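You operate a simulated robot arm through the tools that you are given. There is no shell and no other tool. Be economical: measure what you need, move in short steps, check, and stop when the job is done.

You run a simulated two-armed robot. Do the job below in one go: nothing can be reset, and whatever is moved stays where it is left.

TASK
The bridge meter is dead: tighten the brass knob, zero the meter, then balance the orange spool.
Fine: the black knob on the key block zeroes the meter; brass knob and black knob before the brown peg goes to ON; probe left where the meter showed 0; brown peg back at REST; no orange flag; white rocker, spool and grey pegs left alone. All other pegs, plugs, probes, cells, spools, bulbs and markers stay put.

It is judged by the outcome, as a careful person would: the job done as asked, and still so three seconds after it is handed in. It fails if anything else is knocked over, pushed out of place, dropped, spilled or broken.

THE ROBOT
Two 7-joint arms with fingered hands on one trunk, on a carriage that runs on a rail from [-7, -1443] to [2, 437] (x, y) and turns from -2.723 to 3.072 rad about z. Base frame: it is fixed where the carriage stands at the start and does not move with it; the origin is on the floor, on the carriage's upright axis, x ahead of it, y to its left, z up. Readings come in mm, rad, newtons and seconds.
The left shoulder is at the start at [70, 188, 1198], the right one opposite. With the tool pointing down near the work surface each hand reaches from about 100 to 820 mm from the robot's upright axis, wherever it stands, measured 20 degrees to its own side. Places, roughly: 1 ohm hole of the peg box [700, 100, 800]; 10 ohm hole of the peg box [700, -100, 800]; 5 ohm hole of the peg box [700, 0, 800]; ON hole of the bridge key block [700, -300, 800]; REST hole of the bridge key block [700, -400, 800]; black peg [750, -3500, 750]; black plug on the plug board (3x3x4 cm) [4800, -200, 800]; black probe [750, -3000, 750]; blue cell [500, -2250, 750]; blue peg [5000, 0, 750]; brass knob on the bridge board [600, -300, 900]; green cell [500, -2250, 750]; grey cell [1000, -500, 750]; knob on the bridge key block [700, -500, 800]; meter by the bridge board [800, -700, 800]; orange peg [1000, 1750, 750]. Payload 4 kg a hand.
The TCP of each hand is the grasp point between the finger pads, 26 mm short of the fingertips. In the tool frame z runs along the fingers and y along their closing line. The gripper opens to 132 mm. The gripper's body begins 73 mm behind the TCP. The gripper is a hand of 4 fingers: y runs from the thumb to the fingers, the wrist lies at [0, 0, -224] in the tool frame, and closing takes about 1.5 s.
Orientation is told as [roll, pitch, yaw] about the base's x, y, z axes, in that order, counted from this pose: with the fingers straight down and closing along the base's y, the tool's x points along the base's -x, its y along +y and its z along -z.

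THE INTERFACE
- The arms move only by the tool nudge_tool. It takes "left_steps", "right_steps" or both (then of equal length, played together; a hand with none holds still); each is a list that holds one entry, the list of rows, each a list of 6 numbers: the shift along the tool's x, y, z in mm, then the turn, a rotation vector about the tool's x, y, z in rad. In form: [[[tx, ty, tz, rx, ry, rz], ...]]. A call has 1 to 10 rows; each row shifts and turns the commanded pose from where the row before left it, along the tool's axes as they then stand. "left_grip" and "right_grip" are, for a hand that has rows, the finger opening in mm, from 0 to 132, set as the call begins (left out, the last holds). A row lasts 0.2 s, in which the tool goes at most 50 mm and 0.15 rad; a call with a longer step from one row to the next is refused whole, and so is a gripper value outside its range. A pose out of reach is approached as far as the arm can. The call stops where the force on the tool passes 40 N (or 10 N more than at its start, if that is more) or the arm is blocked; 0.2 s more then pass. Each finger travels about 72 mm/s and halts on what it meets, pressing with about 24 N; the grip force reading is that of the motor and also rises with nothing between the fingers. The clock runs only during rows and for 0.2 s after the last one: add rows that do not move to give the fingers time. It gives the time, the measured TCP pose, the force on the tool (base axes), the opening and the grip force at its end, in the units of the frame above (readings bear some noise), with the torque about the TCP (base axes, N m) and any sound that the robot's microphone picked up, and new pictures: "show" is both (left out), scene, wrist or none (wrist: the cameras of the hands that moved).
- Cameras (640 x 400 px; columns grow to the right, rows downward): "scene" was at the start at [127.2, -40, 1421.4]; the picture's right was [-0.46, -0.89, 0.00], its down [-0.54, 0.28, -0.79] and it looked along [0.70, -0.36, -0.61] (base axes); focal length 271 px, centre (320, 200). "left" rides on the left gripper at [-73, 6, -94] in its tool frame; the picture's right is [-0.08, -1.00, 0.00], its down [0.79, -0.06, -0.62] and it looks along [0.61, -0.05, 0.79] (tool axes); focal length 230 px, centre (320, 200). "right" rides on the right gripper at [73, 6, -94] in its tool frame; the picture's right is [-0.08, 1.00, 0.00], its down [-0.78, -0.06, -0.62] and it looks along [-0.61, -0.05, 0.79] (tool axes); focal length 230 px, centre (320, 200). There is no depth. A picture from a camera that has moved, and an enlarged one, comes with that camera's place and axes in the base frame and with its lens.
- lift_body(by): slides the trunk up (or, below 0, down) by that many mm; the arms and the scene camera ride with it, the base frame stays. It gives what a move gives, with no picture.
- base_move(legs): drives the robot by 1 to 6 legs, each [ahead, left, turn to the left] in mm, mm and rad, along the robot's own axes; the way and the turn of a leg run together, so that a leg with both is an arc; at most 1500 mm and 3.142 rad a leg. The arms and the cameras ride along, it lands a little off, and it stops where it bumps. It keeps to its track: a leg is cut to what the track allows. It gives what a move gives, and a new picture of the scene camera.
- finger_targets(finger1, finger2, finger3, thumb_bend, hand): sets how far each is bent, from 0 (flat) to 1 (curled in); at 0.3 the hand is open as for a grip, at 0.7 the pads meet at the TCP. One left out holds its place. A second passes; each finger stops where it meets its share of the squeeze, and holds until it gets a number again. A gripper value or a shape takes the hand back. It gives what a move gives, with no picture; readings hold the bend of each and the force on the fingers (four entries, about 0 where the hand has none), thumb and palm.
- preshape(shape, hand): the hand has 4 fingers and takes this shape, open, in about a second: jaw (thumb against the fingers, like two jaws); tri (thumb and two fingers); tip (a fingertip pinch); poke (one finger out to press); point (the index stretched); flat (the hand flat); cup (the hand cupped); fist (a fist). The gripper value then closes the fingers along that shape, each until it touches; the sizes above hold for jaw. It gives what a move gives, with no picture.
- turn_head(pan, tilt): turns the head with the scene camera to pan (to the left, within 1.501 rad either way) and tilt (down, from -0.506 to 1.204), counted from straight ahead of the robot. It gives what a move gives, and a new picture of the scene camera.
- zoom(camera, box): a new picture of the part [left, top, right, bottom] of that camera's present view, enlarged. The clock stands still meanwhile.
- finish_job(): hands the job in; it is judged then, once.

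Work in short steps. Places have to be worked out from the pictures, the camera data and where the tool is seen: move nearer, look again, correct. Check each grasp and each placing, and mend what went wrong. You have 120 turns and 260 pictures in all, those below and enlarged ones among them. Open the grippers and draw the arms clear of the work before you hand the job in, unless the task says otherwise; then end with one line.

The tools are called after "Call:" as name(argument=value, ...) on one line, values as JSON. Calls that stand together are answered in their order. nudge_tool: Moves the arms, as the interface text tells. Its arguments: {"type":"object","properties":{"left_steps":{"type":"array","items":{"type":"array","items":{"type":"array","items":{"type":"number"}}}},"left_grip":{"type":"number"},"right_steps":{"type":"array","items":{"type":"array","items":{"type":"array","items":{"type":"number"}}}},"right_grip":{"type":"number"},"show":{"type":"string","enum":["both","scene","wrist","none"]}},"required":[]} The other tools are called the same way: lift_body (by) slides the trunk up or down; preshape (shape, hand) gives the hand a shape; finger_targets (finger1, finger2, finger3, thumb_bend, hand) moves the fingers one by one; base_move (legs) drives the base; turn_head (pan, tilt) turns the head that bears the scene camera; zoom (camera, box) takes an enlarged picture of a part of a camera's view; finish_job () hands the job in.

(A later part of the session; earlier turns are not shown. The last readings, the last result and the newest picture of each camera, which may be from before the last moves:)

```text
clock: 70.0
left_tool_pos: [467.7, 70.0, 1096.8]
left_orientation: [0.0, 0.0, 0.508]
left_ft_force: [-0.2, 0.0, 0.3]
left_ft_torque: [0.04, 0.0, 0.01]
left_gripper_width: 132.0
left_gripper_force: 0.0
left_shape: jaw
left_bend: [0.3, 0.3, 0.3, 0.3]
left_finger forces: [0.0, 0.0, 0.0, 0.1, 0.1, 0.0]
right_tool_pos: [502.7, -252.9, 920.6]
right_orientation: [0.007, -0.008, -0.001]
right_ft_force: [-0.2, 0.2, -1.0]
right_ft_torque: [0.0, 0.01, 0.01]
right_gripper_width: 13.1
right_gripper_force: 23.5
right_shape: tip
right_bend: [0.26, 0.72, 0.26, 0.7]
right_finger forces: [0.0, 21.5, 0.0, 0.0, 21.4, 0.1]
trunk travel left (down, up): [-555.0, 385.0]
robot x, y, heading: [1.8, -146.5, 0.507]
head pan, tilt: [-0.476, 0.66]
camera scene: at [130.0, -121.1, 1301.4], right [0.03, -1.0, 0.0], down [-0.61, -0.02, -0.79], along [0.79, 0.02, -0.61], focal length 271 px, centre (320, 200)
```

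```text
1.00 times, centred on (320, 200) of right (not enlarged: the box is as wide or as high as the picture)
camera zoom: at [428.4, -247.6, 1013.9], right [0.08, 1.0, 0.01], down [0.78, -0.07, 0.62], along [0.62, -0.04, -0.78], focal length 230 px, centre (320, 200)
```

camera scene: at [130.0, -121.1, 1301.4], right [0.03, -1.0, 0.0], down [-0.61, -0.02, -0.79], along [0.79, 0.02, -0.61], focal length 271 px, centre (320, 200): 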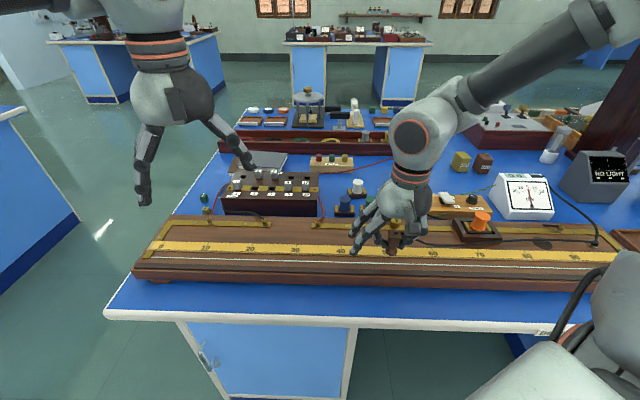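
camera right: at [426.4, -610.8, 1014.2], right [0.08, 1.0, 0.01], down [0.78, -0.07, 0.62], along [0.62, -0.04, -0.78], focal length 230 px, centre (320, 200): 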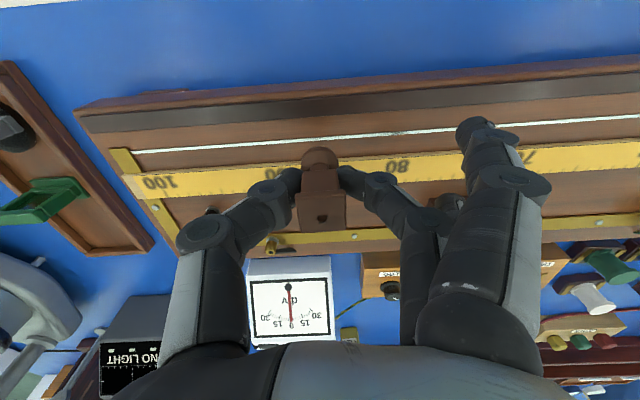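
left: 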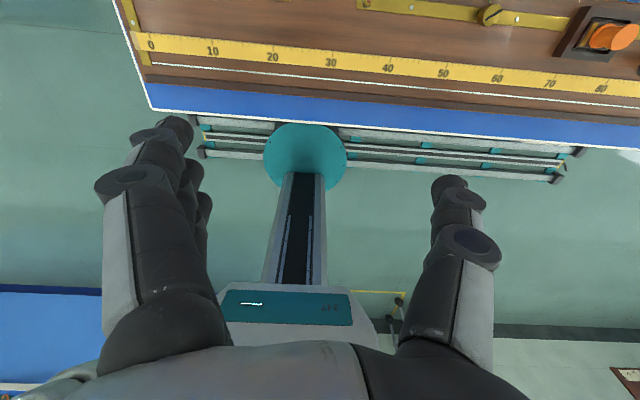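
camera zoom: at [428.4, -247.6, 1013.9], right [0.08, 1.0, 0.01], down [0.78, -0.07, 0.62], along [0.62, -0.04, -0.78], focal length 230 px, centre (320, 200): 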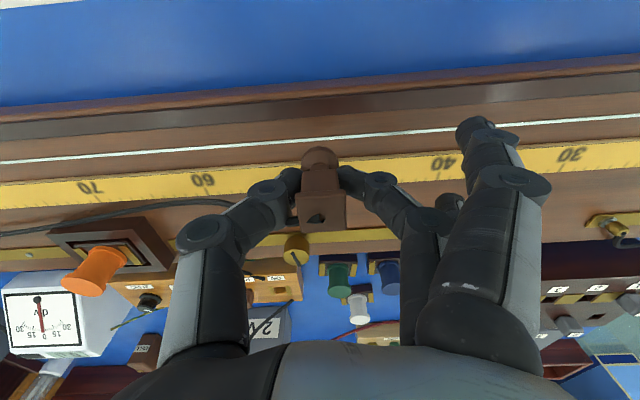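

The cable follows the probe. I lower 25 mm and check the alignment with the wire.

Call:
nudge_tool(right_steps=[[[0, 0, 13, 0, 0, 0], [0, 0, 12, 0, 0, 0]]], show="none")

Call:
zoom(camera="right", box=[240, 80, 400, 180])

Call:
zoom(camera="scene", box=[340, 205, 460, 280])

```text
clock: 70.6
left_tool_pos: [467.5, 70.8, 1095.5]
left_orientation: [-0.001, -0.001, 0.507]
left_ft_force: [0.1, -0.6, -0.1]
left_ft_torque: [0.0, -0.01, 0.0]
left_gripper_width: 131.6
left_gripper_force: 0.0
left_shape: jaw
left_bend: [0.3, 0.3, 0.3, 0.3]
left_finger forces: [0.1, 0.0, 0.0, 0.0, 0.0, 0.0]
right_tool_pos: [505.0, -254.2, 896.8]
right_orientation: [0.006, -0.006, -0.003]
right_ft_force: [0.0, -0.3, -0.9]
right_ft_torque: [-0.02, 0.02, 0.01]
right_gripper_width: 13.3
right_gripper_force: 24.0
right_shape: tip
right_bend: [0.26, 0.72, 0.26, 0.7]
right_finger forces: [0.0, 21.5, 0.0, 0.0, 21.3, 0.0]
trunk travel left (down, up): [-555.0, 385.0]
robot x, y, heading: [-0.2, -144.8, 0.507]
head pan, tilt: [-0.476, 0.66]
```

```text
4.00 times, centred on (320, 130) of right
camera zoom: at [428.8, -248.0, 989.7], right [0.08, 1.0, 0.01], down [0.78, -0.07, 0.62], along [0.62, -0.04, -0.78], focal length 920 px, centre (320, 480)
```

zoom: 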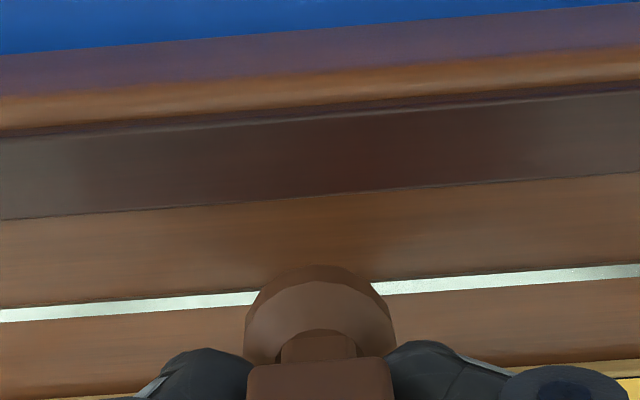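

```text
5.33 times, centred on (400, 242) of scene
camera zoom: at [130.1, -120.5, 1301.4], right [0.03, -1.0, 0.0], down [-0.61, -0.02, -0.79], along [0.79, 0.02, -0.61], focal length 1446 px, centre (-107, -27)
```

zoom: 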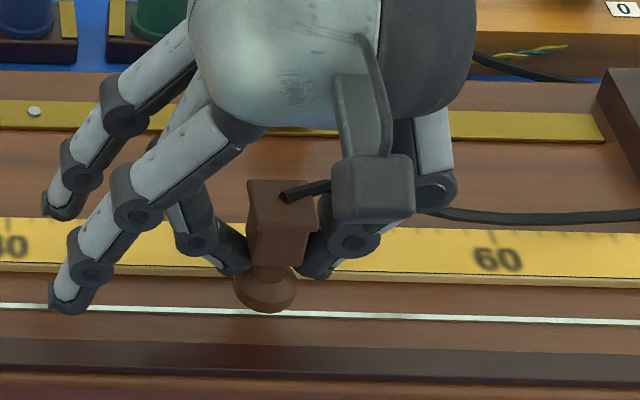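

The foot is over or very near the wire. I lower 10 mm more and look again.

Call:
nudge_tool(right_steps=[[[0, 0, 6, 0, 0, 0], [0, 0, 5, 0, 0, 0]]], show="none")

Call:
zoom(camera="right", box=[240, 80, 400, 180])

Call:
zoom(camera="scene", box=[360, 225, 440, 275])

```text
clock: 71.2
left_tool_pos: [466.6, 70.2, 1095.9]
left_orientation: [0.0, 0.0, 0.508]
left_ft_force: [0.2, 0.5, -0.5]
left_ft_torque: [0.0, -0.06, 0.01]
left_gripper_width: 132.1
left_gripper_force: 0.1
left_shape: jaw
left_bend: [0.3, 0.3, 0.3, 0.3]
left_finger forces: [0.1, 0.0, 0.0, 0.0, 0.0, 0.0]
right_tool_pos: [502.9, -254.1, 886.3]
right_orientation: [0.007, -0.006, -0.003]
right_ft_force: [-0.4, -0.3, -1.3]
right_ft_torque: [-0.03, -0.04, -0.01]
right_gripper_width: 13.0
right_gripper_force: 24.5
right_shape: tip
right_bend: [0.26, 0.72, 0.26, 0.7]
right_finger forces: [0.1, 21.5, 0.0, 0.0, 21.3, 0.0]
trunk travel left (down, up): [-555.0, 385.0]
robot x, y, heading: [-2.6, -145.9, 0.504]
head pan, tilt: [-0.476, 0.66]
```

```text
4.00 times, centred on (320, 130) of right
camera zoom: at [428.0, -247.8, 978.2], right [0.08, 1.0, 0.01], down [0.78, -0.07, 0.62], along [0.62, -0.04, -0.78], focal length 920 px, centre (320, 480)
```

zoom: 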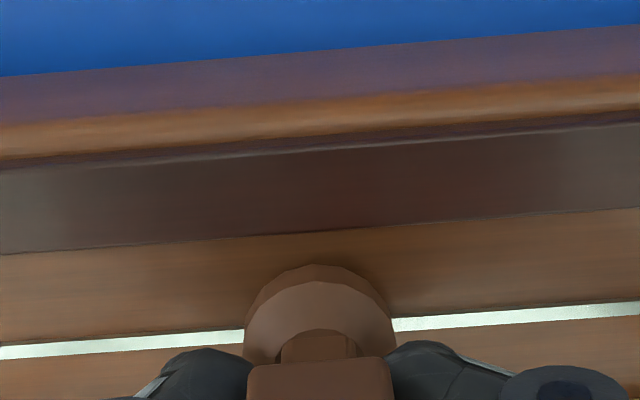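

```text
8.00 times, centred on (400, 250) of scene
camera zoom: at [130.0, -120.8, 1301.4], right [0.03, -1.0, 0.0], down [-0.61, -0.02, -0.79], along [0.79, 0.02, -0.61], focal length 2168 px, centre (-320, -200)
```

zoom: 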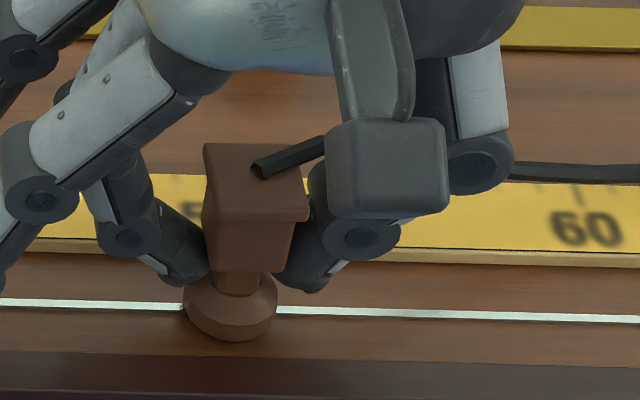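

Both views say the foot is about 7 mm too far toward the robot. I shift +x by 7 and lower to contact.

Call:
nudge_tool(right_steps=[[[-7, 0, 0, 0, 0, 0], [0, 0, 1.5, 0, 0, 0], [0, 0, 1.5, 0, 0, 0], [0, 0, 1, 0, 0, 0]]], show="none")

Call:
zoom(camera="right", box=[240, 80, 400, 180])

Call:
zoom(camera="scene", box=[360, 225, 440, 275])

```text
clock: 72.2
left_tool_pos: [466.9, 69.9, 1095.8]
left_orientation: [0.001, -0.001, 0.507]
left_ft_force: [0.1, 0.1, 0.2]
left_ft_torque: [0.0, -0.02, 0.0]
left_gripper_width: 132.0
left_gripper_force: 0.0
left_shape: jaw
left_bend: [0.3, 0.3, 0.3, 0.3]
left_finger forces: [0.0, 0.1, 0.0, 0.0, 0.0, 0.0]
right_tool_pos: [510.4, -253.5, 881.4]
right_orientation: [0.007, -0.01, -0.003]
right_ft_force: [-0.5, -1.2, 3.2]
right_ft_torque: [0.04, 0.01, 0.03]
right_gripper_width: 13.2
right_gripper_force: 23.6
right_shape: tip
right_bend: [0.26, 0.72, 0.26, 0.7]
right_finger forces: [0.0, 22.1, 0.0, 0.0, 23.1, 0.0]
trunk travel left (down, up): [-555.0, 385.0]
robot x, y, heading: [-0.5, -149.8, 0.505]
head pan, tilt: [-0.476, 0.66]
```

```text
4.00 times, centred on (320, 130) of right
camera zoom: at [435.1, -247.9, 974.4], right [0.08, 1.0, 0.01], down [0.78, -0.07, 0.62], along [0.62, -0.04, -0.78], focal length 920 px, centre (320, 480)
```

zoom: 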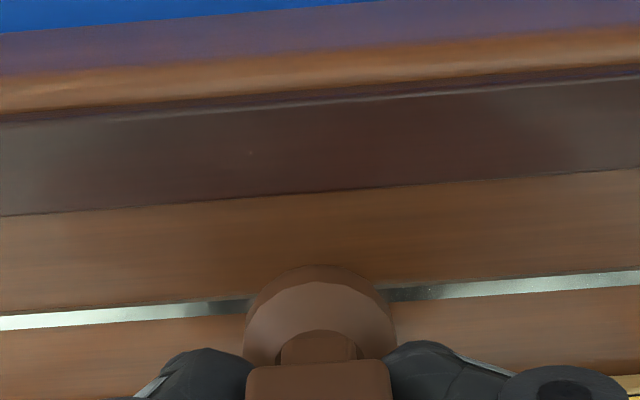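

```text
8.00 times, centred on (400, 250) of scene
camera zoom: at [129.2, -121.1, 1301.6], right [0.03, -1.0, 0.0], down [-0.61, -0.02, -0.79], along [0.79, 0.02, -0.61], focal length 2168 px, centre (-320, -200)
```

zoom: 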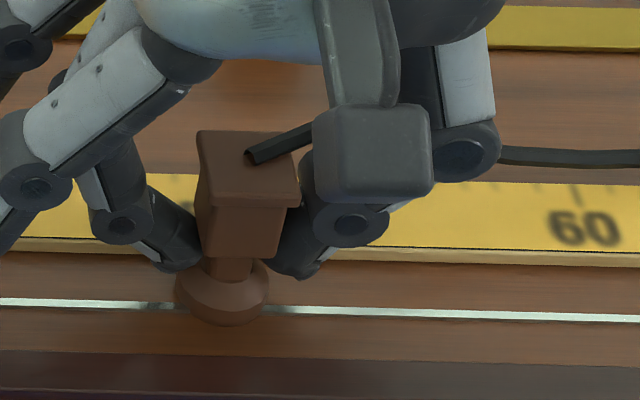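

The foot rests on the wire. I release the probe and rise.

Call:
nudge_tool(right_steps=[[[0, 0, 0, 0, 0, 0], [0, 0, 0, 0, 0, 0], [0, 0, 0, 0, 0, 0], [0, 0, -20, 0, 0, 0], [0, 0, -40, 0, 0, 0], [0, 0, -50, 0, 0, 0], [0, 0, -40, 0, 0, 0]]], right_grip=60)

Call:
zoom(camera="scene", box=[360, 215, 440, 265])

Call:
zoom(camera="scene", box=[420, 150, 580, 250])

```text
clock: 73.8
left_tool_pos: [466.2, 69.2, 1096.9]
left_orientation: [-0.002, -0.001, 0.508]
left_ft_force: [-0.4, -0.3, 0.3]
left_ft_torque: [0.0, -0.02, -0.02]
left_gripper_width: 131.8
left_gripper_force: 0.1
left_shape: jaw
left_bend: [0.3, 0.3, 0.3, 0.3]
left_finger forces: [0.1, 0.0, 0.0, 0.0, 0.0, 0.0]
right_tool_pos: [512.3, -252.7, 1031.4]
right_orientation: [0.007, -0.008, -0.002]
right_ft_force: [-0.9, 0.1, -0.3]
right_ft_torque: [0.01, -0.01, 0.0]
right_gripper_width: 59.2
right_gripper_force: 0.1
right_shape: tip
right_bend: [0.0, 0.73, 0.0, 0.7]
right_finger forces: [0.1, 0.0, 0.0, 0.0, 0.1, 0.1]
trunk travel left (down, up): [-555.0, 385.0]
robot x, y, heading: [-2.1, -149.6, 0.504]
head pan, tilt: [-0.476, 0.66]
camera scene: at [129.2, -120.9, 1301.5], right [0.03, -1.0, 0.0], down [-0.61, -0.02, -0.79], along [0.79, 0.02, -0.61], focal length 271 px, centre (320, 200)
camera right: at [436.3, -247.9, 1123.0], right [0.08, 1.0, 0.01], down [0.78, -0.07, 0.62], along [0.62, -0.04, -0.78], focal length 230 px, centre (320, 200)
```

scene: 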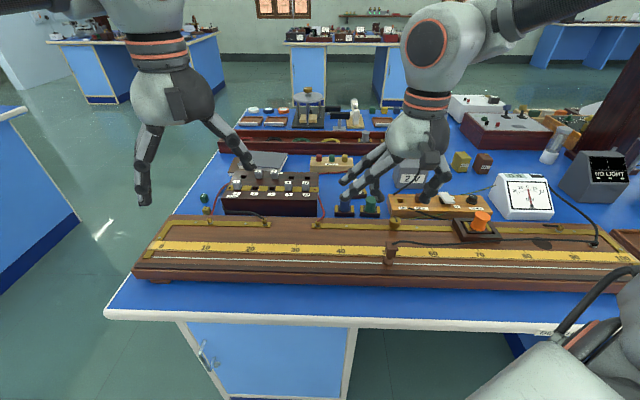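
right: 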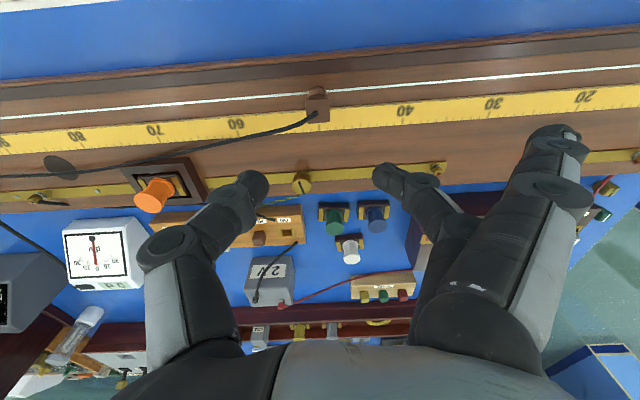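

```text
8.00 times, centred on (400, 240) of scene
camera zoom: at [129.2, -120.9, 1301.5], right [0.03, -1.0, 0.0], down [-0.61, -0.02, -0.79], along [0.79, 0.02, -0.61], focal length 2168 px, centre (-320, -120)
```

zoom: 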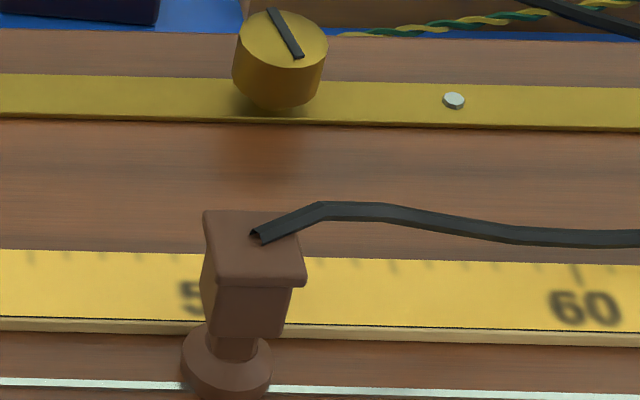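

```text
4.00 times, centred on (500, 200) of scene
camera zoom: at [129.2, -120.9, 1301.5], right [0.03, -1.0, 0.0], down [-0.61, -0.02, -0.79], along [0.79, 0.02, -0.61], focal length 1084 px, centre (-400, 200)
```

zoom: 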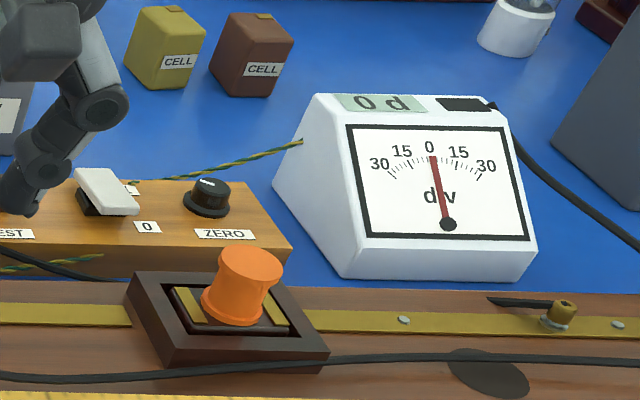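

The probe stands on the wire near 51 and the meter still shows 0. I drive the carriage so the key block suits the arm, and turn the hand to yaw 1.57.

Call:
base_move(legs=[[-87, -158, 0]])

Call:
nudge_tool(right_steps=[[[-20, 0, 0, 0, 0, -0.15], [0, 0, 0, 0, 0, -0.15], [0, 0, 0, 0, 0, -0.15], [0, 0, 0, 0, 0, -0.15], [0, 0, 0, 0, 0, -0.15], [0, 0, 0, 0, 0, -0.15], [0, 0, 0, 0, 0, -0.15], [0, 0, 0, 0, 0, -0.15], [0, 0, 0, 0, 0, -0.15], [0, 0, 0, 0, 0, -0.15]]], show="none")

```text
clock: 75.3
left_tool_pos: [467.7, -110.9, 1096.1]
left_orientation: [0.0, 0.0, 0.503]
left_ft_force: [0.5, 0.3, -0.2]
left_ft_torque: [0.01, -0.01, -0.01]
left_gripper_width: 131.6
left_gripper_force: 0.0
left_shape: jaw
left_bend: [0.3, 0.3, 0.3, 0.3]
left_finger forces: [0.1, 0.0, 0.0, 0.0, 0.0, 0.1]
right_tool_pos: [510.9, -434.7, 1029.7]
right_orientation: [0.006, -0.01, -0.006]
right_ft_force: [-0.2, 0.1, 0.0]
right_ft_torque: [-0.01, 0.04, 0.03]
right_gripper_width: 59.3
right_gripper_force: 0.0
right_shape: tip
right_bend: [0.0, 0.73, 0.0, 0.7]
right_finger forces: [0.1, 0.0, 0.0, 0.1, 0.0, 0.0]
trunk travel left (down, up): [-555.0, 385.0]
robot x, y, heading: [1.4, -321.6, 0.495]
head pan, tilt: [-0.476, 0.66]
camera scene: at [129.1, -299.8, 1301.4], right [0.02, -1.0, 0.0], down [-0.61, -0.02, -0.79], along [0.79, 0.02, -0.61], focal length 271 px, centre (320, 200)
```

scene: 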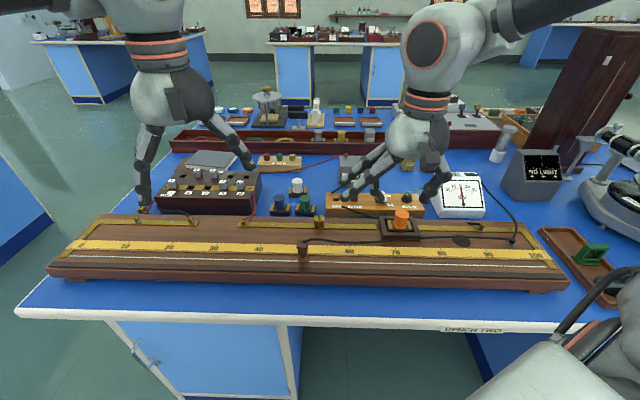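

```text
clock: 77.5
left_tool_pos: [466.9, -110.4, 1095.5]
left_orientation: [0.0, -0.001, 0.502]
left_ft_force: [0.1, -0.3, -0.5]
left_ft_torque: [0.01, -0.01, 0.0]
left_gripper_width: 131.9
left_gripper_force: 0.0
left_shape: jaw
left_bend: [0.3, 0.3, 0.3, 0.3]
left_finger forces: [0.0, 0.0, 0.0, 0.1, 0.0, 0.0]
right_tool_pos: [531.8, -435.8, 1030.3]
right_orientation: [-0.007, -0.007, 1.493]
right_ft_force: [0.0, 0.3, -0.6]
right_ft_torque: [0.01, -0.02, -0.02]
right_gripper_width: 59.4
right_gripper_force: 0.0
right_shape: tip
right_bend: [0.0, 0.73, 0.0, 0.7]
right_finger forces: [0.0, 0.1, 0.0, 0.1, 0.0, 0.0]
trunk travel left (down, up): [-555.0, 385.0]
robot x, y, heading: [-1.2, -323.8, 0.498]
head pan, tilt: [-0.476, 0.66]
```

Now I move over the peg, which I estimate at about (743,-376).

Call:
nudge_tool(right_steps=[[[0, 0, 0, 0, 0, -0.077], [-12, -42, 0, 0, 0, 0], [-12, -42, 0, 0, 0, 0], [-12, -42, 0, 0, 0, 0], [-12, -42, 20, 0, 0, 0], [-11, -43, 25, 0, 0, 0], [0, 0, 25, 0, 0, 0], [0, 0, 20, 0, 0, 0]]])

Call:
zoom(camera="right", box=[200, 80, 440, 230])

Call:
zoom(camera="scene", box=[300, 150, 500, 275])

```text
refused: row 6 steps farther than a row can; nothing moved
```

```text
2.67 times, centred on (320, 155) of right
camera zoom: at [517.7, -507.9, 1122.4], right [-0.99, 0.15, -0.01], down [0.12, 0.77, 0.62], along [0.1, 0.61, -0.78], focal length 614 px, centre (320, 320)
```

zoom: 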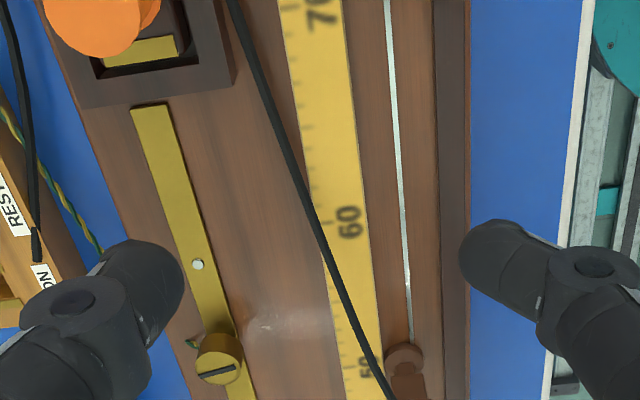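

```text
3.20 times, centred on (400, 212) of scene
camera zoom: at [129.3, -300.2, 1301.4], right [0.02, -1.0, 0.0], down [-0.61, -0.01, -0.79], along [0.79, 0.02, -0.61], focal length 867 px, centre (64, 160)
```

zoom: 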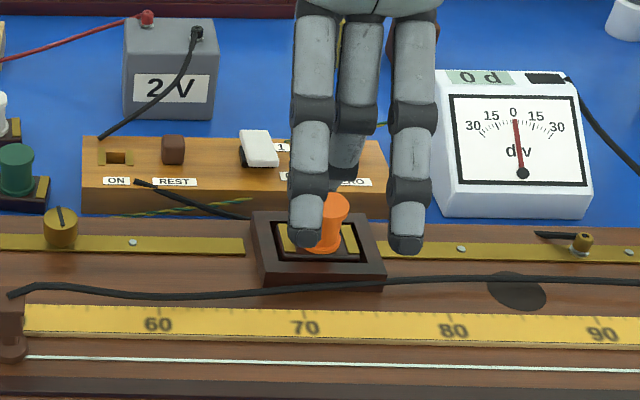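

I retry with smaller rows.

Call:
nudge_tool(right_steps=[[[0, 0, 0, 0, 0, -0.077], [-11, -42, 0, 0, 0, 0], [-11, -42, 0, 0, 0, 0], [-11, -42, 0, 0, 0, 0], [-11, -42, 10, 0, 0, 0], [-11, -43, 15, 0, 0, 0], [0, 0, 30, 0, 0, 0], [0, 0, 25, 0, 0, 0]]])

Call:
zoom(camera="right", box=[200, 80, 440, 230])

Call:
zoom(camera="scene", box=[300, 150, 500, 275])

```text
clock: 79.3
left_tool_pos: [467.7, -110.1, 1094.9]
left_orientation: [-0.001, 0.0, 0.503]
left_ft_force: [-0.4, -1.0, -0.3]
left_ft_torque: [-0.01, 0.02, 0.0]
left_gripper_width: 132.1
left_gripper_force: 0.0
left_shape: jaw
left_bend: [0.3, 0.3, 0.3, 0.3]
left_finger forces: [0.0, 0.0, 0.0, 0.0, 0.0, 0.0]
right_tool_pos: [743.2, -377.4, 951.7]
right_orientation: [-0.006, -0.008, 1.569]
right_ft_force: [-0.2, 0.3, 0.4]
right_ft_torque: [0.01, 0.01, 0.0]
right_gripper_width: 59.4
right_gripper_force: 0.0
right_shape: tip
right_bend: [0.0, 0.73, 0.0, 0.7]
right_finger forces: [0.1, 0.1, 0.0, 0.0, 0.0, 0.0]
trunk travel left (down, up): [-555.0, 385.0]
robot x, y, heading: [-0.5, -326.8, 0.509]
head pan, tilt: [-0.476, 0.66]
camera scene: at [130.3, -299.7, 1301.3], right [0.02, -1.0, 0.0], down [-0.61, -0.02, -0.79], along [0.79, 0.02, -0.61], focal length 271 px, centre (320, 200)
camera right: at [734.0, -450.6, 1044.8], right [-1.0, 0.08, -0.01], down [0.06, 0.78, 0.62], along [0.06, 0.62, -0.78], focal length 230 px, centre (320, 200)
```

scene: 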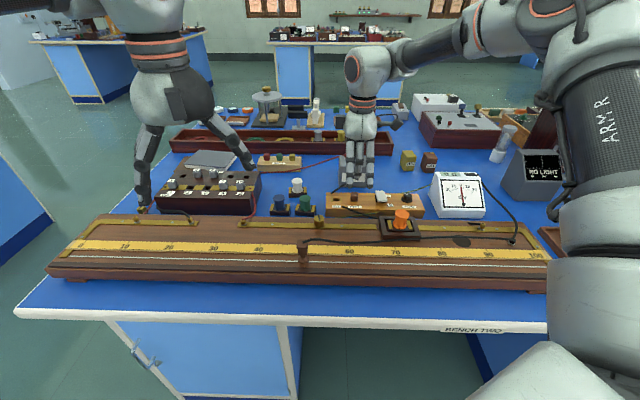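
right: 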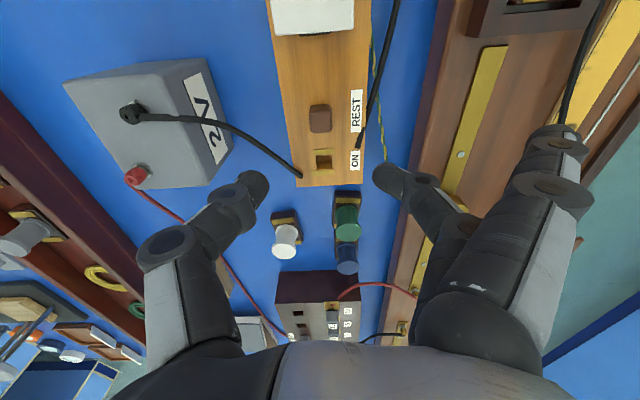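

```text
2.67 times, centred on (320, 155) of right
camera zoom: at [734.0, -450.6, 1044.8], right [-1.0, 0.08, -0.01], down [0.06, 0.78, 0.62], along [0.06, 0.62, -0.78], focal length 614 px, centre (320, 320)
```

zoom: 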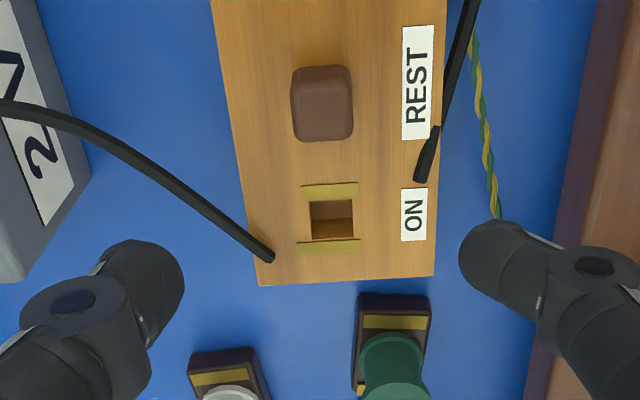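

```text
3.20 times, centred on (400, 212) of scene
camera zoom: at [130.3, -299.7, 1301.3], right [0.02, -1.0, 0.0], down [-0.61, -0.02, -0.79], along [0.79, 0.02, -0.61], focal length 867 px, centre (64, 160)
```

zoom: 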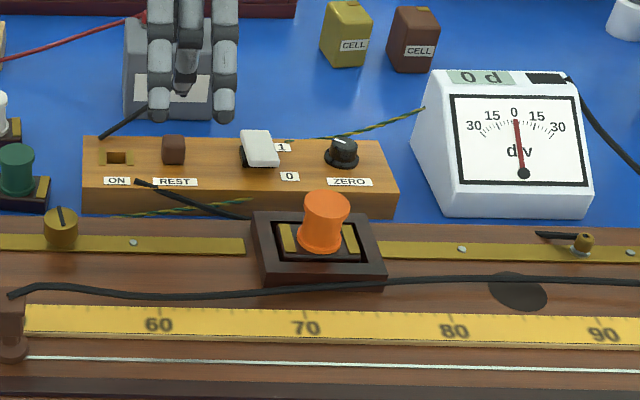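

The peg is under the hand at about y -379.5 and the ON hole is about 52 mm to its left. I curl the outer fingers and lower onto the peg.

Call:
finger_targets(hand="right", finger1=1.0, finger2=0.54, finger3=1.0, thumb_bend=0.54)

Call:
nudge_tool(right_steps=[[[2, 0, 25, 0, 0, 0], [0, 0, 25, 0, 0, 0], [0, 0, 20, 0, 0, 0], [0, 0, 14, 0, 0, 0]]])

Call:
zoom(camera="scene", box=[310, 150, 430, 225])

```text
clock: 80.3
left_tool_pos: [467.7, -109.8, 1096.0]
left_orientation: [-0.001, 0.0, 0.502]
left_ft_force: [0.3, -0.7, 0.4]
left_ft_torque: [-0.02, -0.01, -0.01]
left_gripper_width: 132.0
left_gripper_force: 0.2
left_shape: jaw
left_bend: [0.3, 0.3, 0.3, 0.3]
left_finger forces: [0.0, 0.0, 0.0, 0.0, 0.0, 0.1]
right_tool_pos: [741.1, -378.2, 952.9]
right_orientation: [-0.008, -0.008, 1.569]
right_ft_force: [-0.1, -0.1, 0.7]
right_ft_torque: [-0.01, -0.03, 0.03]
right_gripper_width: 45.0
right_gripper_force: 0.1
right_shape: fingers
right_bend: [1.0, 0.54, 1.0, 0.54]
right_finger forces: [0.1, 0.0, 0.1, 0.0, 0.0, 0.1]
trunk travel left (down, up): [-555.0, 385.0]
robot x, y, heading: [-2.0, -326.8, 0.499]
head pan, tilt: [-0.476, 0.66]
```

```text
clock: 81.3
left_tool_pos: [468.1, -110.7, 1096.1]
left_orientation: [0.0, 0.0, 0.502]
left_ft_force: [0.5, 0.6, 0.4]
left_ft_torque: [0.0, 0.02, -0.03]
left_gripper_width: 131.7
left_gripper_force: 0.0
left_shape: jaw
left_bend: [0.3, 0.3, 0.3, 0.3]
left_finger forces: [0.0, 0.0, 0.0, 0.0, 0.1, 0.1]
right_tool_pos: [744.7, -380.6, 868.1]
right_orientation: [-0.007, -0.006, 1.568]
right_ft_force: [-0.1, -0.1, 0.6]
right_ft_torque: [0.03, -0.03, -0.01]
right_gripper_width: 45.5
right_gripper_force: 0.0
right_shape: fingers
right_bend: [1.0, 0.54, 1.0, 0.54]
right_finger forces: [0.1, 0.1, 0.0, 0.0, 0.0, 0.0]
trunk travel left (down, up): [-555.0, 385.0]
robot x, y, heading: [-3.4, -325.0, 0.498]
head pan, tilt: [-0.476, 0.66]
camera scene: at [129.6, -300.1, 1301.4], right [0.02, -1.0, 0.0], down [-0.61, -0.01, -0.79], along [0.79, 0.02, -0.61], focal length 271 px, centre (320, 200)
camera right: at [735.6, -453.4, 959.7], right [-1.0, 0.08, -0.01], down [0.06, 0.78, 0.62], along [0.06, 0.62, -0.78], focal length 230 px, centre (320, 200)
```

scene: 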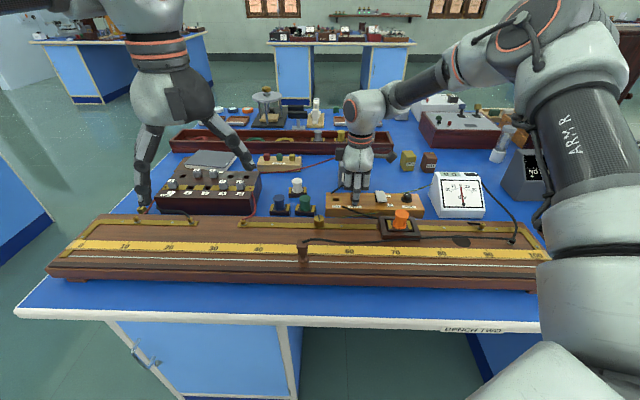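
right: 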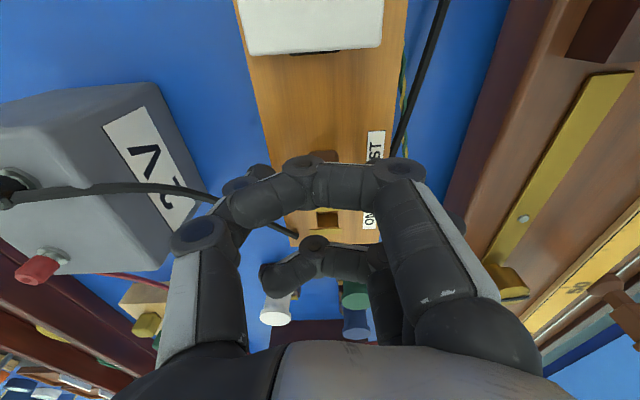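

```text
5.33 times, centred on (370, 188) of scene
camera zoom: at [129.6, -300.1, 1301.4], right [0.02, -1.0, 0.0], down [-0.61, -0.01, -0.79], along [0.79, 0.02, -0.61], focal length 1446 px, centre (53, 267)
```

zoom: 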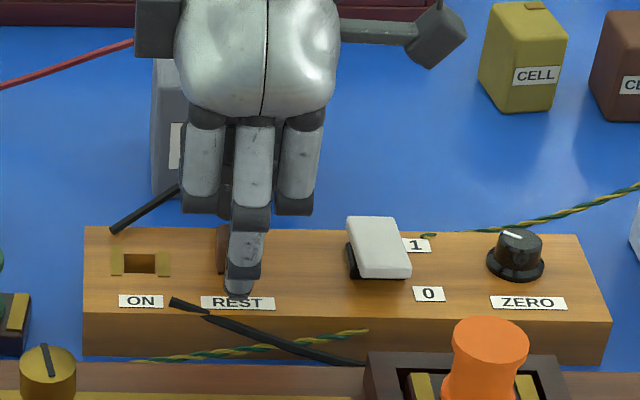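

Finger 2 is aligned with the peg, so I close on it.

Call:
finger_targets(hand="right", finger2=0.75, thumb_bend=0.75)

Call:
nudge_tool(right_steps=[[[0, 0, -10, 0, 0, 0], [0, 0, -15, 0, 0, 0], [0, 0, -15, 0, 0, 0]]])

Call:
zoom(camera="scene", box=[310, 150, 430, 225])

```text
clock: 82.3
left_tool_pos: [467.4, -110.5, 1096.2]
left_orientation: [-0.001, 0.001, 0.503]
left_ft_force: [-0.6, -0.1, -0.6]
left_ft_torque: [0.01, 0.03, 0.03]
left_gripper_width: 131.9
left_gripper_force: 0.0
left_shape: jaw
left_bend: [0.3, 0.3, 0.3, 0.3]
left_finger forces: [0.0, 0.0, 0.0, 0.1, 0.0, 0.0]
right_tool_pos: [744.9, -380.2, 866.4]
right_orientation: [-0.009, -0.006, 1.567]
right_ft_force: [0.0, -0.7, -0.9]
right_ft_torque: [-0.03, 0.0, 0.02]
right_gripper_width: 38.5
right_gripper_force: 9.0
right_shape: fingers
right_bend: [1.0, 0.64, 1.0, 0.7]
right_finger forces: [0.0, 8.9, 0.0, 0.0, 8.9, 0.0]
trunk travel left (down, up): [-555.0, 385.0]
robot x, y, heading: [-4.7, -326.8, 0.503]
head pan, tilt: [-0.476, 0.66]
```

```text
clock: 83.1
left_tool_pos: [468.0, -110.8, 1096.0]
left_orientation: [-0.001, 0.001, 0.504]
left_ft_force: [0.4, -0.1, -0.1]
left_ft_torque: [-0.01, 0.04, 0.0]
left_gripper_width: 131.7
left_gripper_force: 0.0
left_shape: jaw
left_bend: [0.3, 0.3, 0.3, 0.3]
left_finger forces: [0.0, 0.0, 0.1, 0.0, 0.0, 0.1]
right_tool_pos: [743.4, -380.1, 907.7]
right_orientation: [-0.01, -0.007, 1.569]
right_ft_force: [-0.4, -0.6, -0.6]
right_ft_torque: [0.02, 0.0, -0.02]
right_gripper_width: 38.8
right_gripper_force: 8.7
right_shape: fingers
right_bend: [1.0, 0.64, 1.0, 0.7]
right_finger forces: [0.1, 8.9, 0.0, 0.1, 8.8, 0.1]
trunk travel left (down, up): [-555.0, 385.0]
robot x, y, heading: [1.7, -328.0, 0.502]
head pan, tilt: [-0.476, 0.66]
camera scene: at [128.9, -300.0, 1301.4], right [0.02, -1.0, 0.0], down [-0.61, -0.02, -0.79], along [0.79, 0.02, -0.61], focal length 271 px, centre (320, 200)
camera right: at [735.0, -454.0, 999.7], right [-1.0, 0.08, -0.01], down [0.06, 0.78, 0.62], along [0.06, 0.62, -0.78], focal length 230 px, centre (320, 200)
```

scene: 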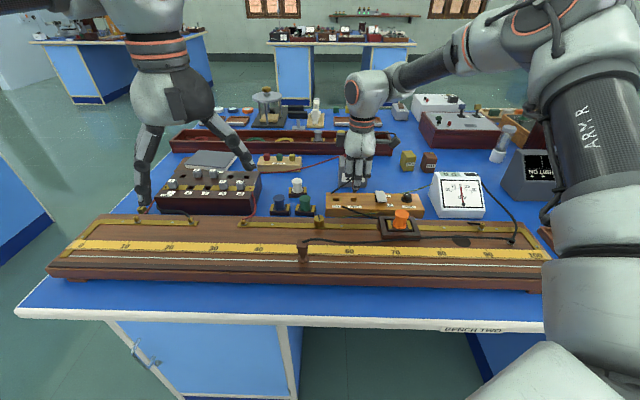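
right: 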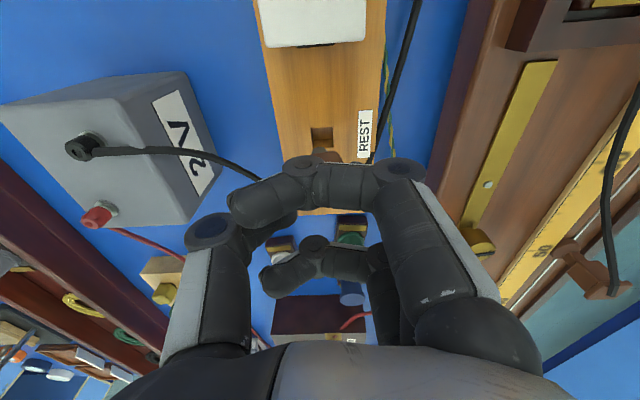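

```text
5.33 times, centred on (370, 188) of scene
camera zoom: at [128.9, -300.0, 1301.4], right [0.02, -1.0, 0.0], down [-0.61, -0.02, -0.79], along [0.79, 0.02, -0.61], focal length 1446 px, centre (53, 267)
```

zoom: 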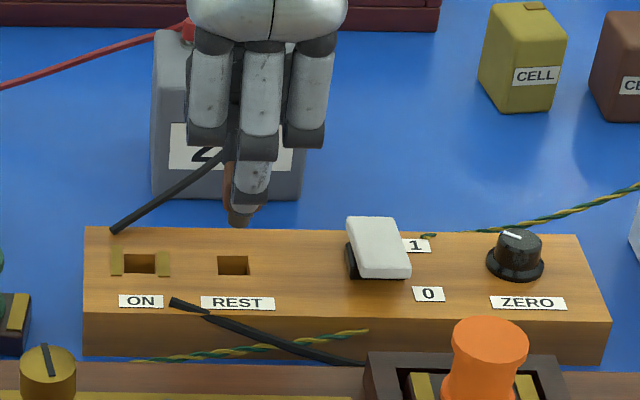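

The peg is out and both holes are visible, 51.6 mm apart. I move over ON and lower partway to check alignment.

Call:
nudge_tool(right_steps=[[[-20, 0, 0, 0, 0, 0], [-20, 0, 0, 0, 0, 0], [-11.6, 0, 0, 0, 0, 0], [0, 0, 12, 0, 0, 0], [0, 0, 0, 0, 0, 0]]])

Call:
zoom(camera="scene", box=[310, 160, 390, 210])

Call:
zoom(camera="right", box=[260, 60, 420, 160])

```text
clock: 84.3
left_tool_pos: [467.4, -110.5, 1095.5]
left_orientation: [-0.001, 0.0, 0.502]
left_ft_force: [0.0, 0.3, -0.2]
left_ft_torque: [0.02, 0.01, 0.0]
left_gripper_width: 131.8
left_gripper_force: 0.0
left_shape: jaw
left_bend: [0.3, 0.3, 0.3, 0.3]
left_finger forces: [0.1, 0.1, 0.0, 0.0, 0.0, 0.0]
right_tool_pos: [744.0, -328.6, 896.2]
right_orientation: [-0.009, -0.007, 1.567]
right_ft_force: [0.0, 0.4, 0.2]
right_ft_torque: [0.02, 0.0, 0.01]
right_gripper_width: 38.6
right_gripper_force: 9.2
right_shape: fingers
right_bend: [1.0, 0.64, 1.0, 0.7]
right_finger forces: [0.1, 8.9, 0.0, 0.0, 8.7, 0.1]
trunk travel left (down, up): [-555.0, 385.0]
robot x, y, heading: [-4.2, -324.1, 0.497]
head pan, tilt: [-0.476, 0.66]
camera scene: at [128.9, -300.1, 1301.4], right [0.02, -1.0, 0.0], down [-0.61, -0.01, -0.79], along [0.79, 0.02, -0.61], focal length 271 px, centre (320, 200)
camera right: at [734.6, -402.1, 988.6], right [-1.0, 0.08, -0.01], down [0.06, 0.78, 0.62], along [0.06, 0.62, -0.78], focal length 230 px, centre (320, 200)
```

scene: 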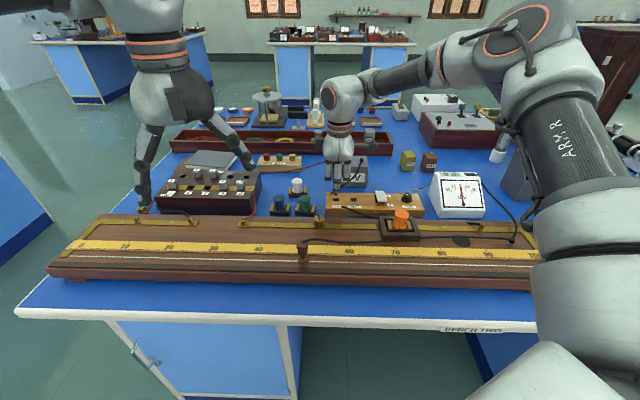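
right: 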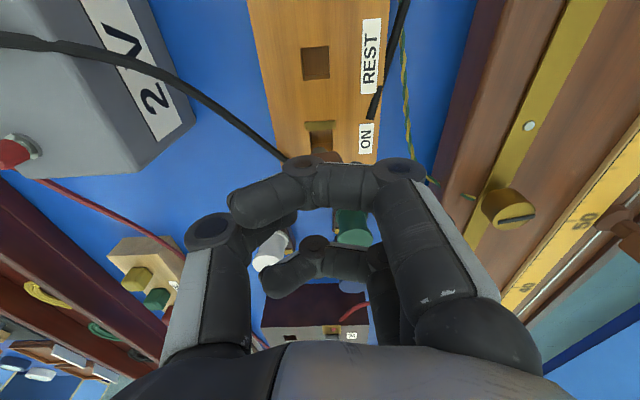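

```text
8.00 times, centred on (350, 185) of scene
camera zoom: at [128.9, -300.1, 1301.4], right [0.02, -1.0, 0.0], down [-0.61, -0.01, -0.79], along [0.79, 0.02, -0.61], focal length 2168 px, centre (80, 320)
```

zoom: 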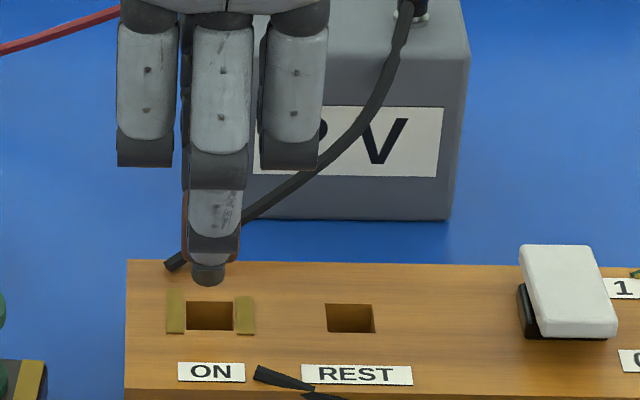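

```text
4.00 times, centred on (340, 110) of right
camera zoom: at [734.6, -402.1, 988.6], right [-1.0, 0.08, -0.01], down [0.06, 0.78, 0.62], along [0.06, 0.62, -0.78], focal length 920 px, centre (240, 560)
```

zoom: 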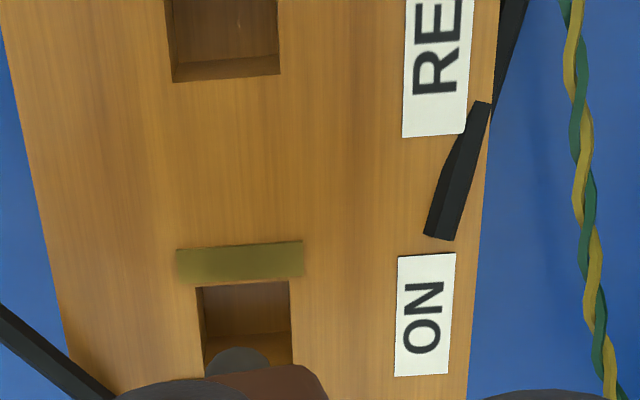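

The peg is aligned with ON, so I lower it in.

Call:
nudge_tool(right_steps=[[[0, 0, 8, 0, 0, 0], [0, 0, 8, 0, 0, 0], [0, 0, 7, 0, 0, 0], [0, 0, 6, 0, 0, 0], [0, 0, 1, 0, 0, 0]]], show="none")

Call:
zoom(camera="scene", box=[310, 150, 510, 275])

```text
clock: 85.5
left_tool_pos: [467.2, -110.2, 1096.7]
left_orientation: [-0.002, 0.001, 0.503]
left_ft_force: [0.7, -0.6, -0.2]
left_ft_torque: [-0.02, -0.02, 0.04]
left_gripper_width: 132.0
left_gripper_force: 0.0
left_shape: jaw
left_bend: [0.3, 0.3, 0.3, 0.3]
left_finger forces: [0.0, 0.1, 0.0, 0.0, 0.0, 0.1]
right_tool_pos: [744.2, -329.1, 866.5]
right_orientation: [-0.008, -0.007, 1.569]
right_ft_force: [-0.1, 0.4, 0.2]
right_ft_torque: [0.01, 0.01, 0.0]
right_gripper_width: 38.5
right_gripper_force: 8.6
right_shape: fingers
right_bend: [1.0, 0.64, 1.0, 0.7]
right_finger forces: [0.1, 8.9, 0.1, 0.0, 8.9, 0.0]
trunk travel left (down, up): [-555.0, 385.0]
robot x, y, heading: [-1.8, -324.4, 0.499]
head pan, tilt: [-0.476, 0.66]
```

```text
3.20 times, centred on (410, 212) of scene
camera zoom: at [129.0, -300.1, 1301.4], right [0.02, -1.0, 0.0], down [-0.61, -0.01, -0.79], along [0.79, 0.02, -0.61], focal length 867 px, centre (32, 160)
```

zoom: 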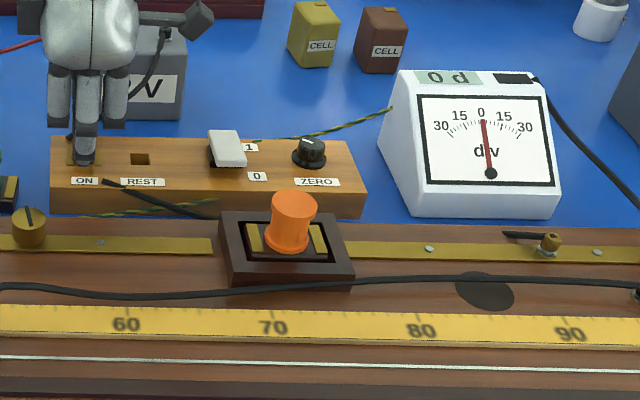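

The peg went in freely. I release it and check the meter.

Call:
finger_targets(hand="right", finger2=0.54, thumb_bend=0.54)

Call:
zoom(camera="scene", box=[310, 150, 510, 275])

```text
clock: 86.5
left_tool_pos: [466.9, -111.0, 1095.4]
left_orientation: [-0.001, 0.001, 0.504]
left_ft_force: [0.0, 0.3, 0.0]
left_ft_torque: [-0.02, 0.03, 0.01]
left_gripper_width: 131.7
left_gripper_force: 0.1
left_shape: jaw
left_bend: [0.3, 0.3, 0.3, 0.3]
left_finger forces: [0.1, 0.0, 0.0, 0.0, 0.1, 0.1]
right_tool_pos: [744.1, -330.4, 866.9]
right_orientation: [-0.007, -0.007, 1.569]
right_ft_force: [-0.7, -0.1, -0.2]
right_ft_torque: [0.05, -0.03, -0.02]
right_gripper_width: 45.5
right_gripper_force: 0.2
right_shape: fingers
right_bend: [1.0, 0.54, 1.0, 0.54]
right_finger forces: [0.0, 0.0, 0.0, 0.0, 0.0, 0.0]
trunk travel left (down, up): [-555.0, 385.0]
robot x, y, heading: [-2.2, -324.1, 0.499]
head pan, tilt: [-0.476, 0.66]
```

```text
3.20 times, centred on (410, 212) of scene
camera zoom: at [129.1, -300.1, 1301.4], right [0.02, -1.0, 0.0], down [-0.61, -0.01, -0.79], along [0.79, 0.02, -0.61], focal length 867 px, centre (32, 160)
```

zoom: 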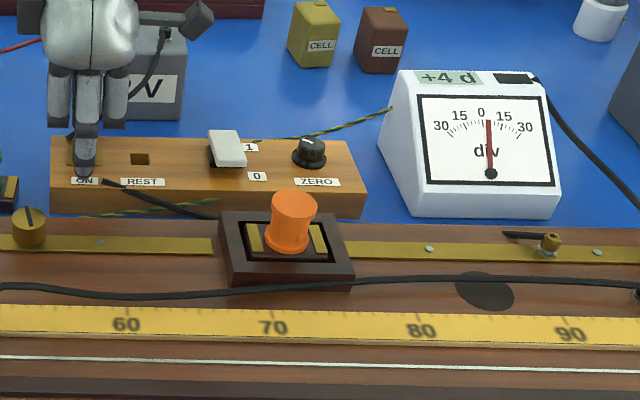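

The meter is alive at +4 and on scale. I rise and drive back toward the probe.

Call:
nudge_tool(right_steps=[[[0, 0, -20, 0, 0, 0], [0, 0, -40, 0, 0, 0], [0, 0, -45, 0, 0, 0], [0, 0, -45, 0, 0, 0]]], show="none")

Call:
zoom(camera="scene", box=[290, 150, 510, 287])

Call:
preshape(shape="tip", hand="right")

```text
clock: 87.5
left_tool_pos: [467.0, -111.0, 1096.0]
left_orientation: [0.0, -0.002, 0.503]
left_ft_force: [0.1, -0.1, -0.4]
left_ft_torque: [0.03, 0.0, -0.05]
left_gripper_width: 131.7
left_gripper_force: 0.0
left_shape: jaw
left_bend: [0.3, 0.3, 0.3, 0.3]
left_finger forces: [0.0, 0.0, 0.0, 0.0, 0.1, 0.0]
right_tool_pos: [741.4, -331.0, 1018.5]
right_orientation: [-0.008, -0.007, 1.57]
right_ft_force: [0.2, -0.8, 0.1]
right_ft_torque: [0.02, -0.02, -0.01]
right_gripper_width: 45.4
right_gripper_force: 0.1
right_shape: fingers
right_bend: [1.0, 0.54, 1.0, 0.54]
right_finger forces: [0.1, 0.0, 0.0, 0.0, 0.0, 0.1]
trunk travel left (down, up): [-555.0, 385.0]
robot x, y, heading: [0.2, -325.9, 0.498]
head pan, tilt: [-0.476, 0.66]
```

```text
2.91 times, centred on (400, 218) of scene
camera zoom: at [128.2, -300.0, 1301.5], right [0.02, -1.0, 0.0], down [-0.61, -0.02, -0.79], along [0.79, 0.02, -0.61], focal length 788 px, centre (87, 146)
```

zoom: 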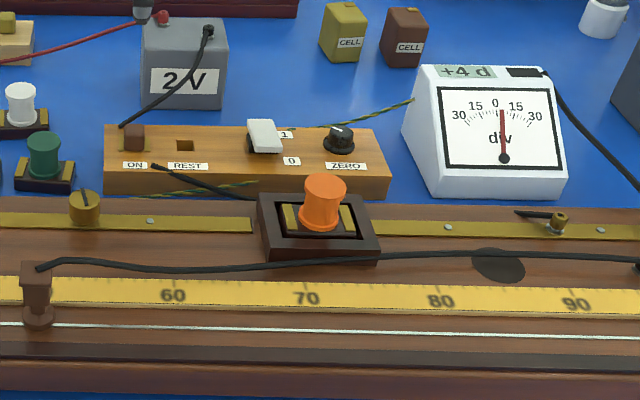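

```text
clock: 88.4
left_tool_pos: [467.0, -110.9, 1096.5]
left_orientation: [-0.001, 0.001, 0.502]
left_ft_force: [0.4, -0.4, -0.7]
left_ft_torque: [-0.02, 0.01, 0.03]
left_gripper_width: 131.6
left_gripper_force: 0.0
left_shape: jaw
left_bend: [0.3, 0.3, 0.3, 0.3]
left_finger forces: [0.0, 0.0, 0.0, 0.0, 0.0, 0.0]
right_tool_pos: [741.3, -329.8, 1017.1]
right_orientation: [-0.008, -0.008, 1.568]
right_ft_force: [0.4, -0.3, -0.9]
right_ft_torque: [0.0, 0.04, -0.02]
right_gripper_width: 131.7
right_gripper_force: 0.1
right_shape: tip
right_bend: [0.0, 0.3, 0.0, 0.3]
right_finger forces: [0.0, 0.0, 0.0, 0.1, 0.1, 0.0]
trunk travel left (down, up): [-555.0, 385.0]
robot x, y, heading: [-0.7, -328.8, 0.501]
head pan, tilt: [-0.476, 0.66]
```

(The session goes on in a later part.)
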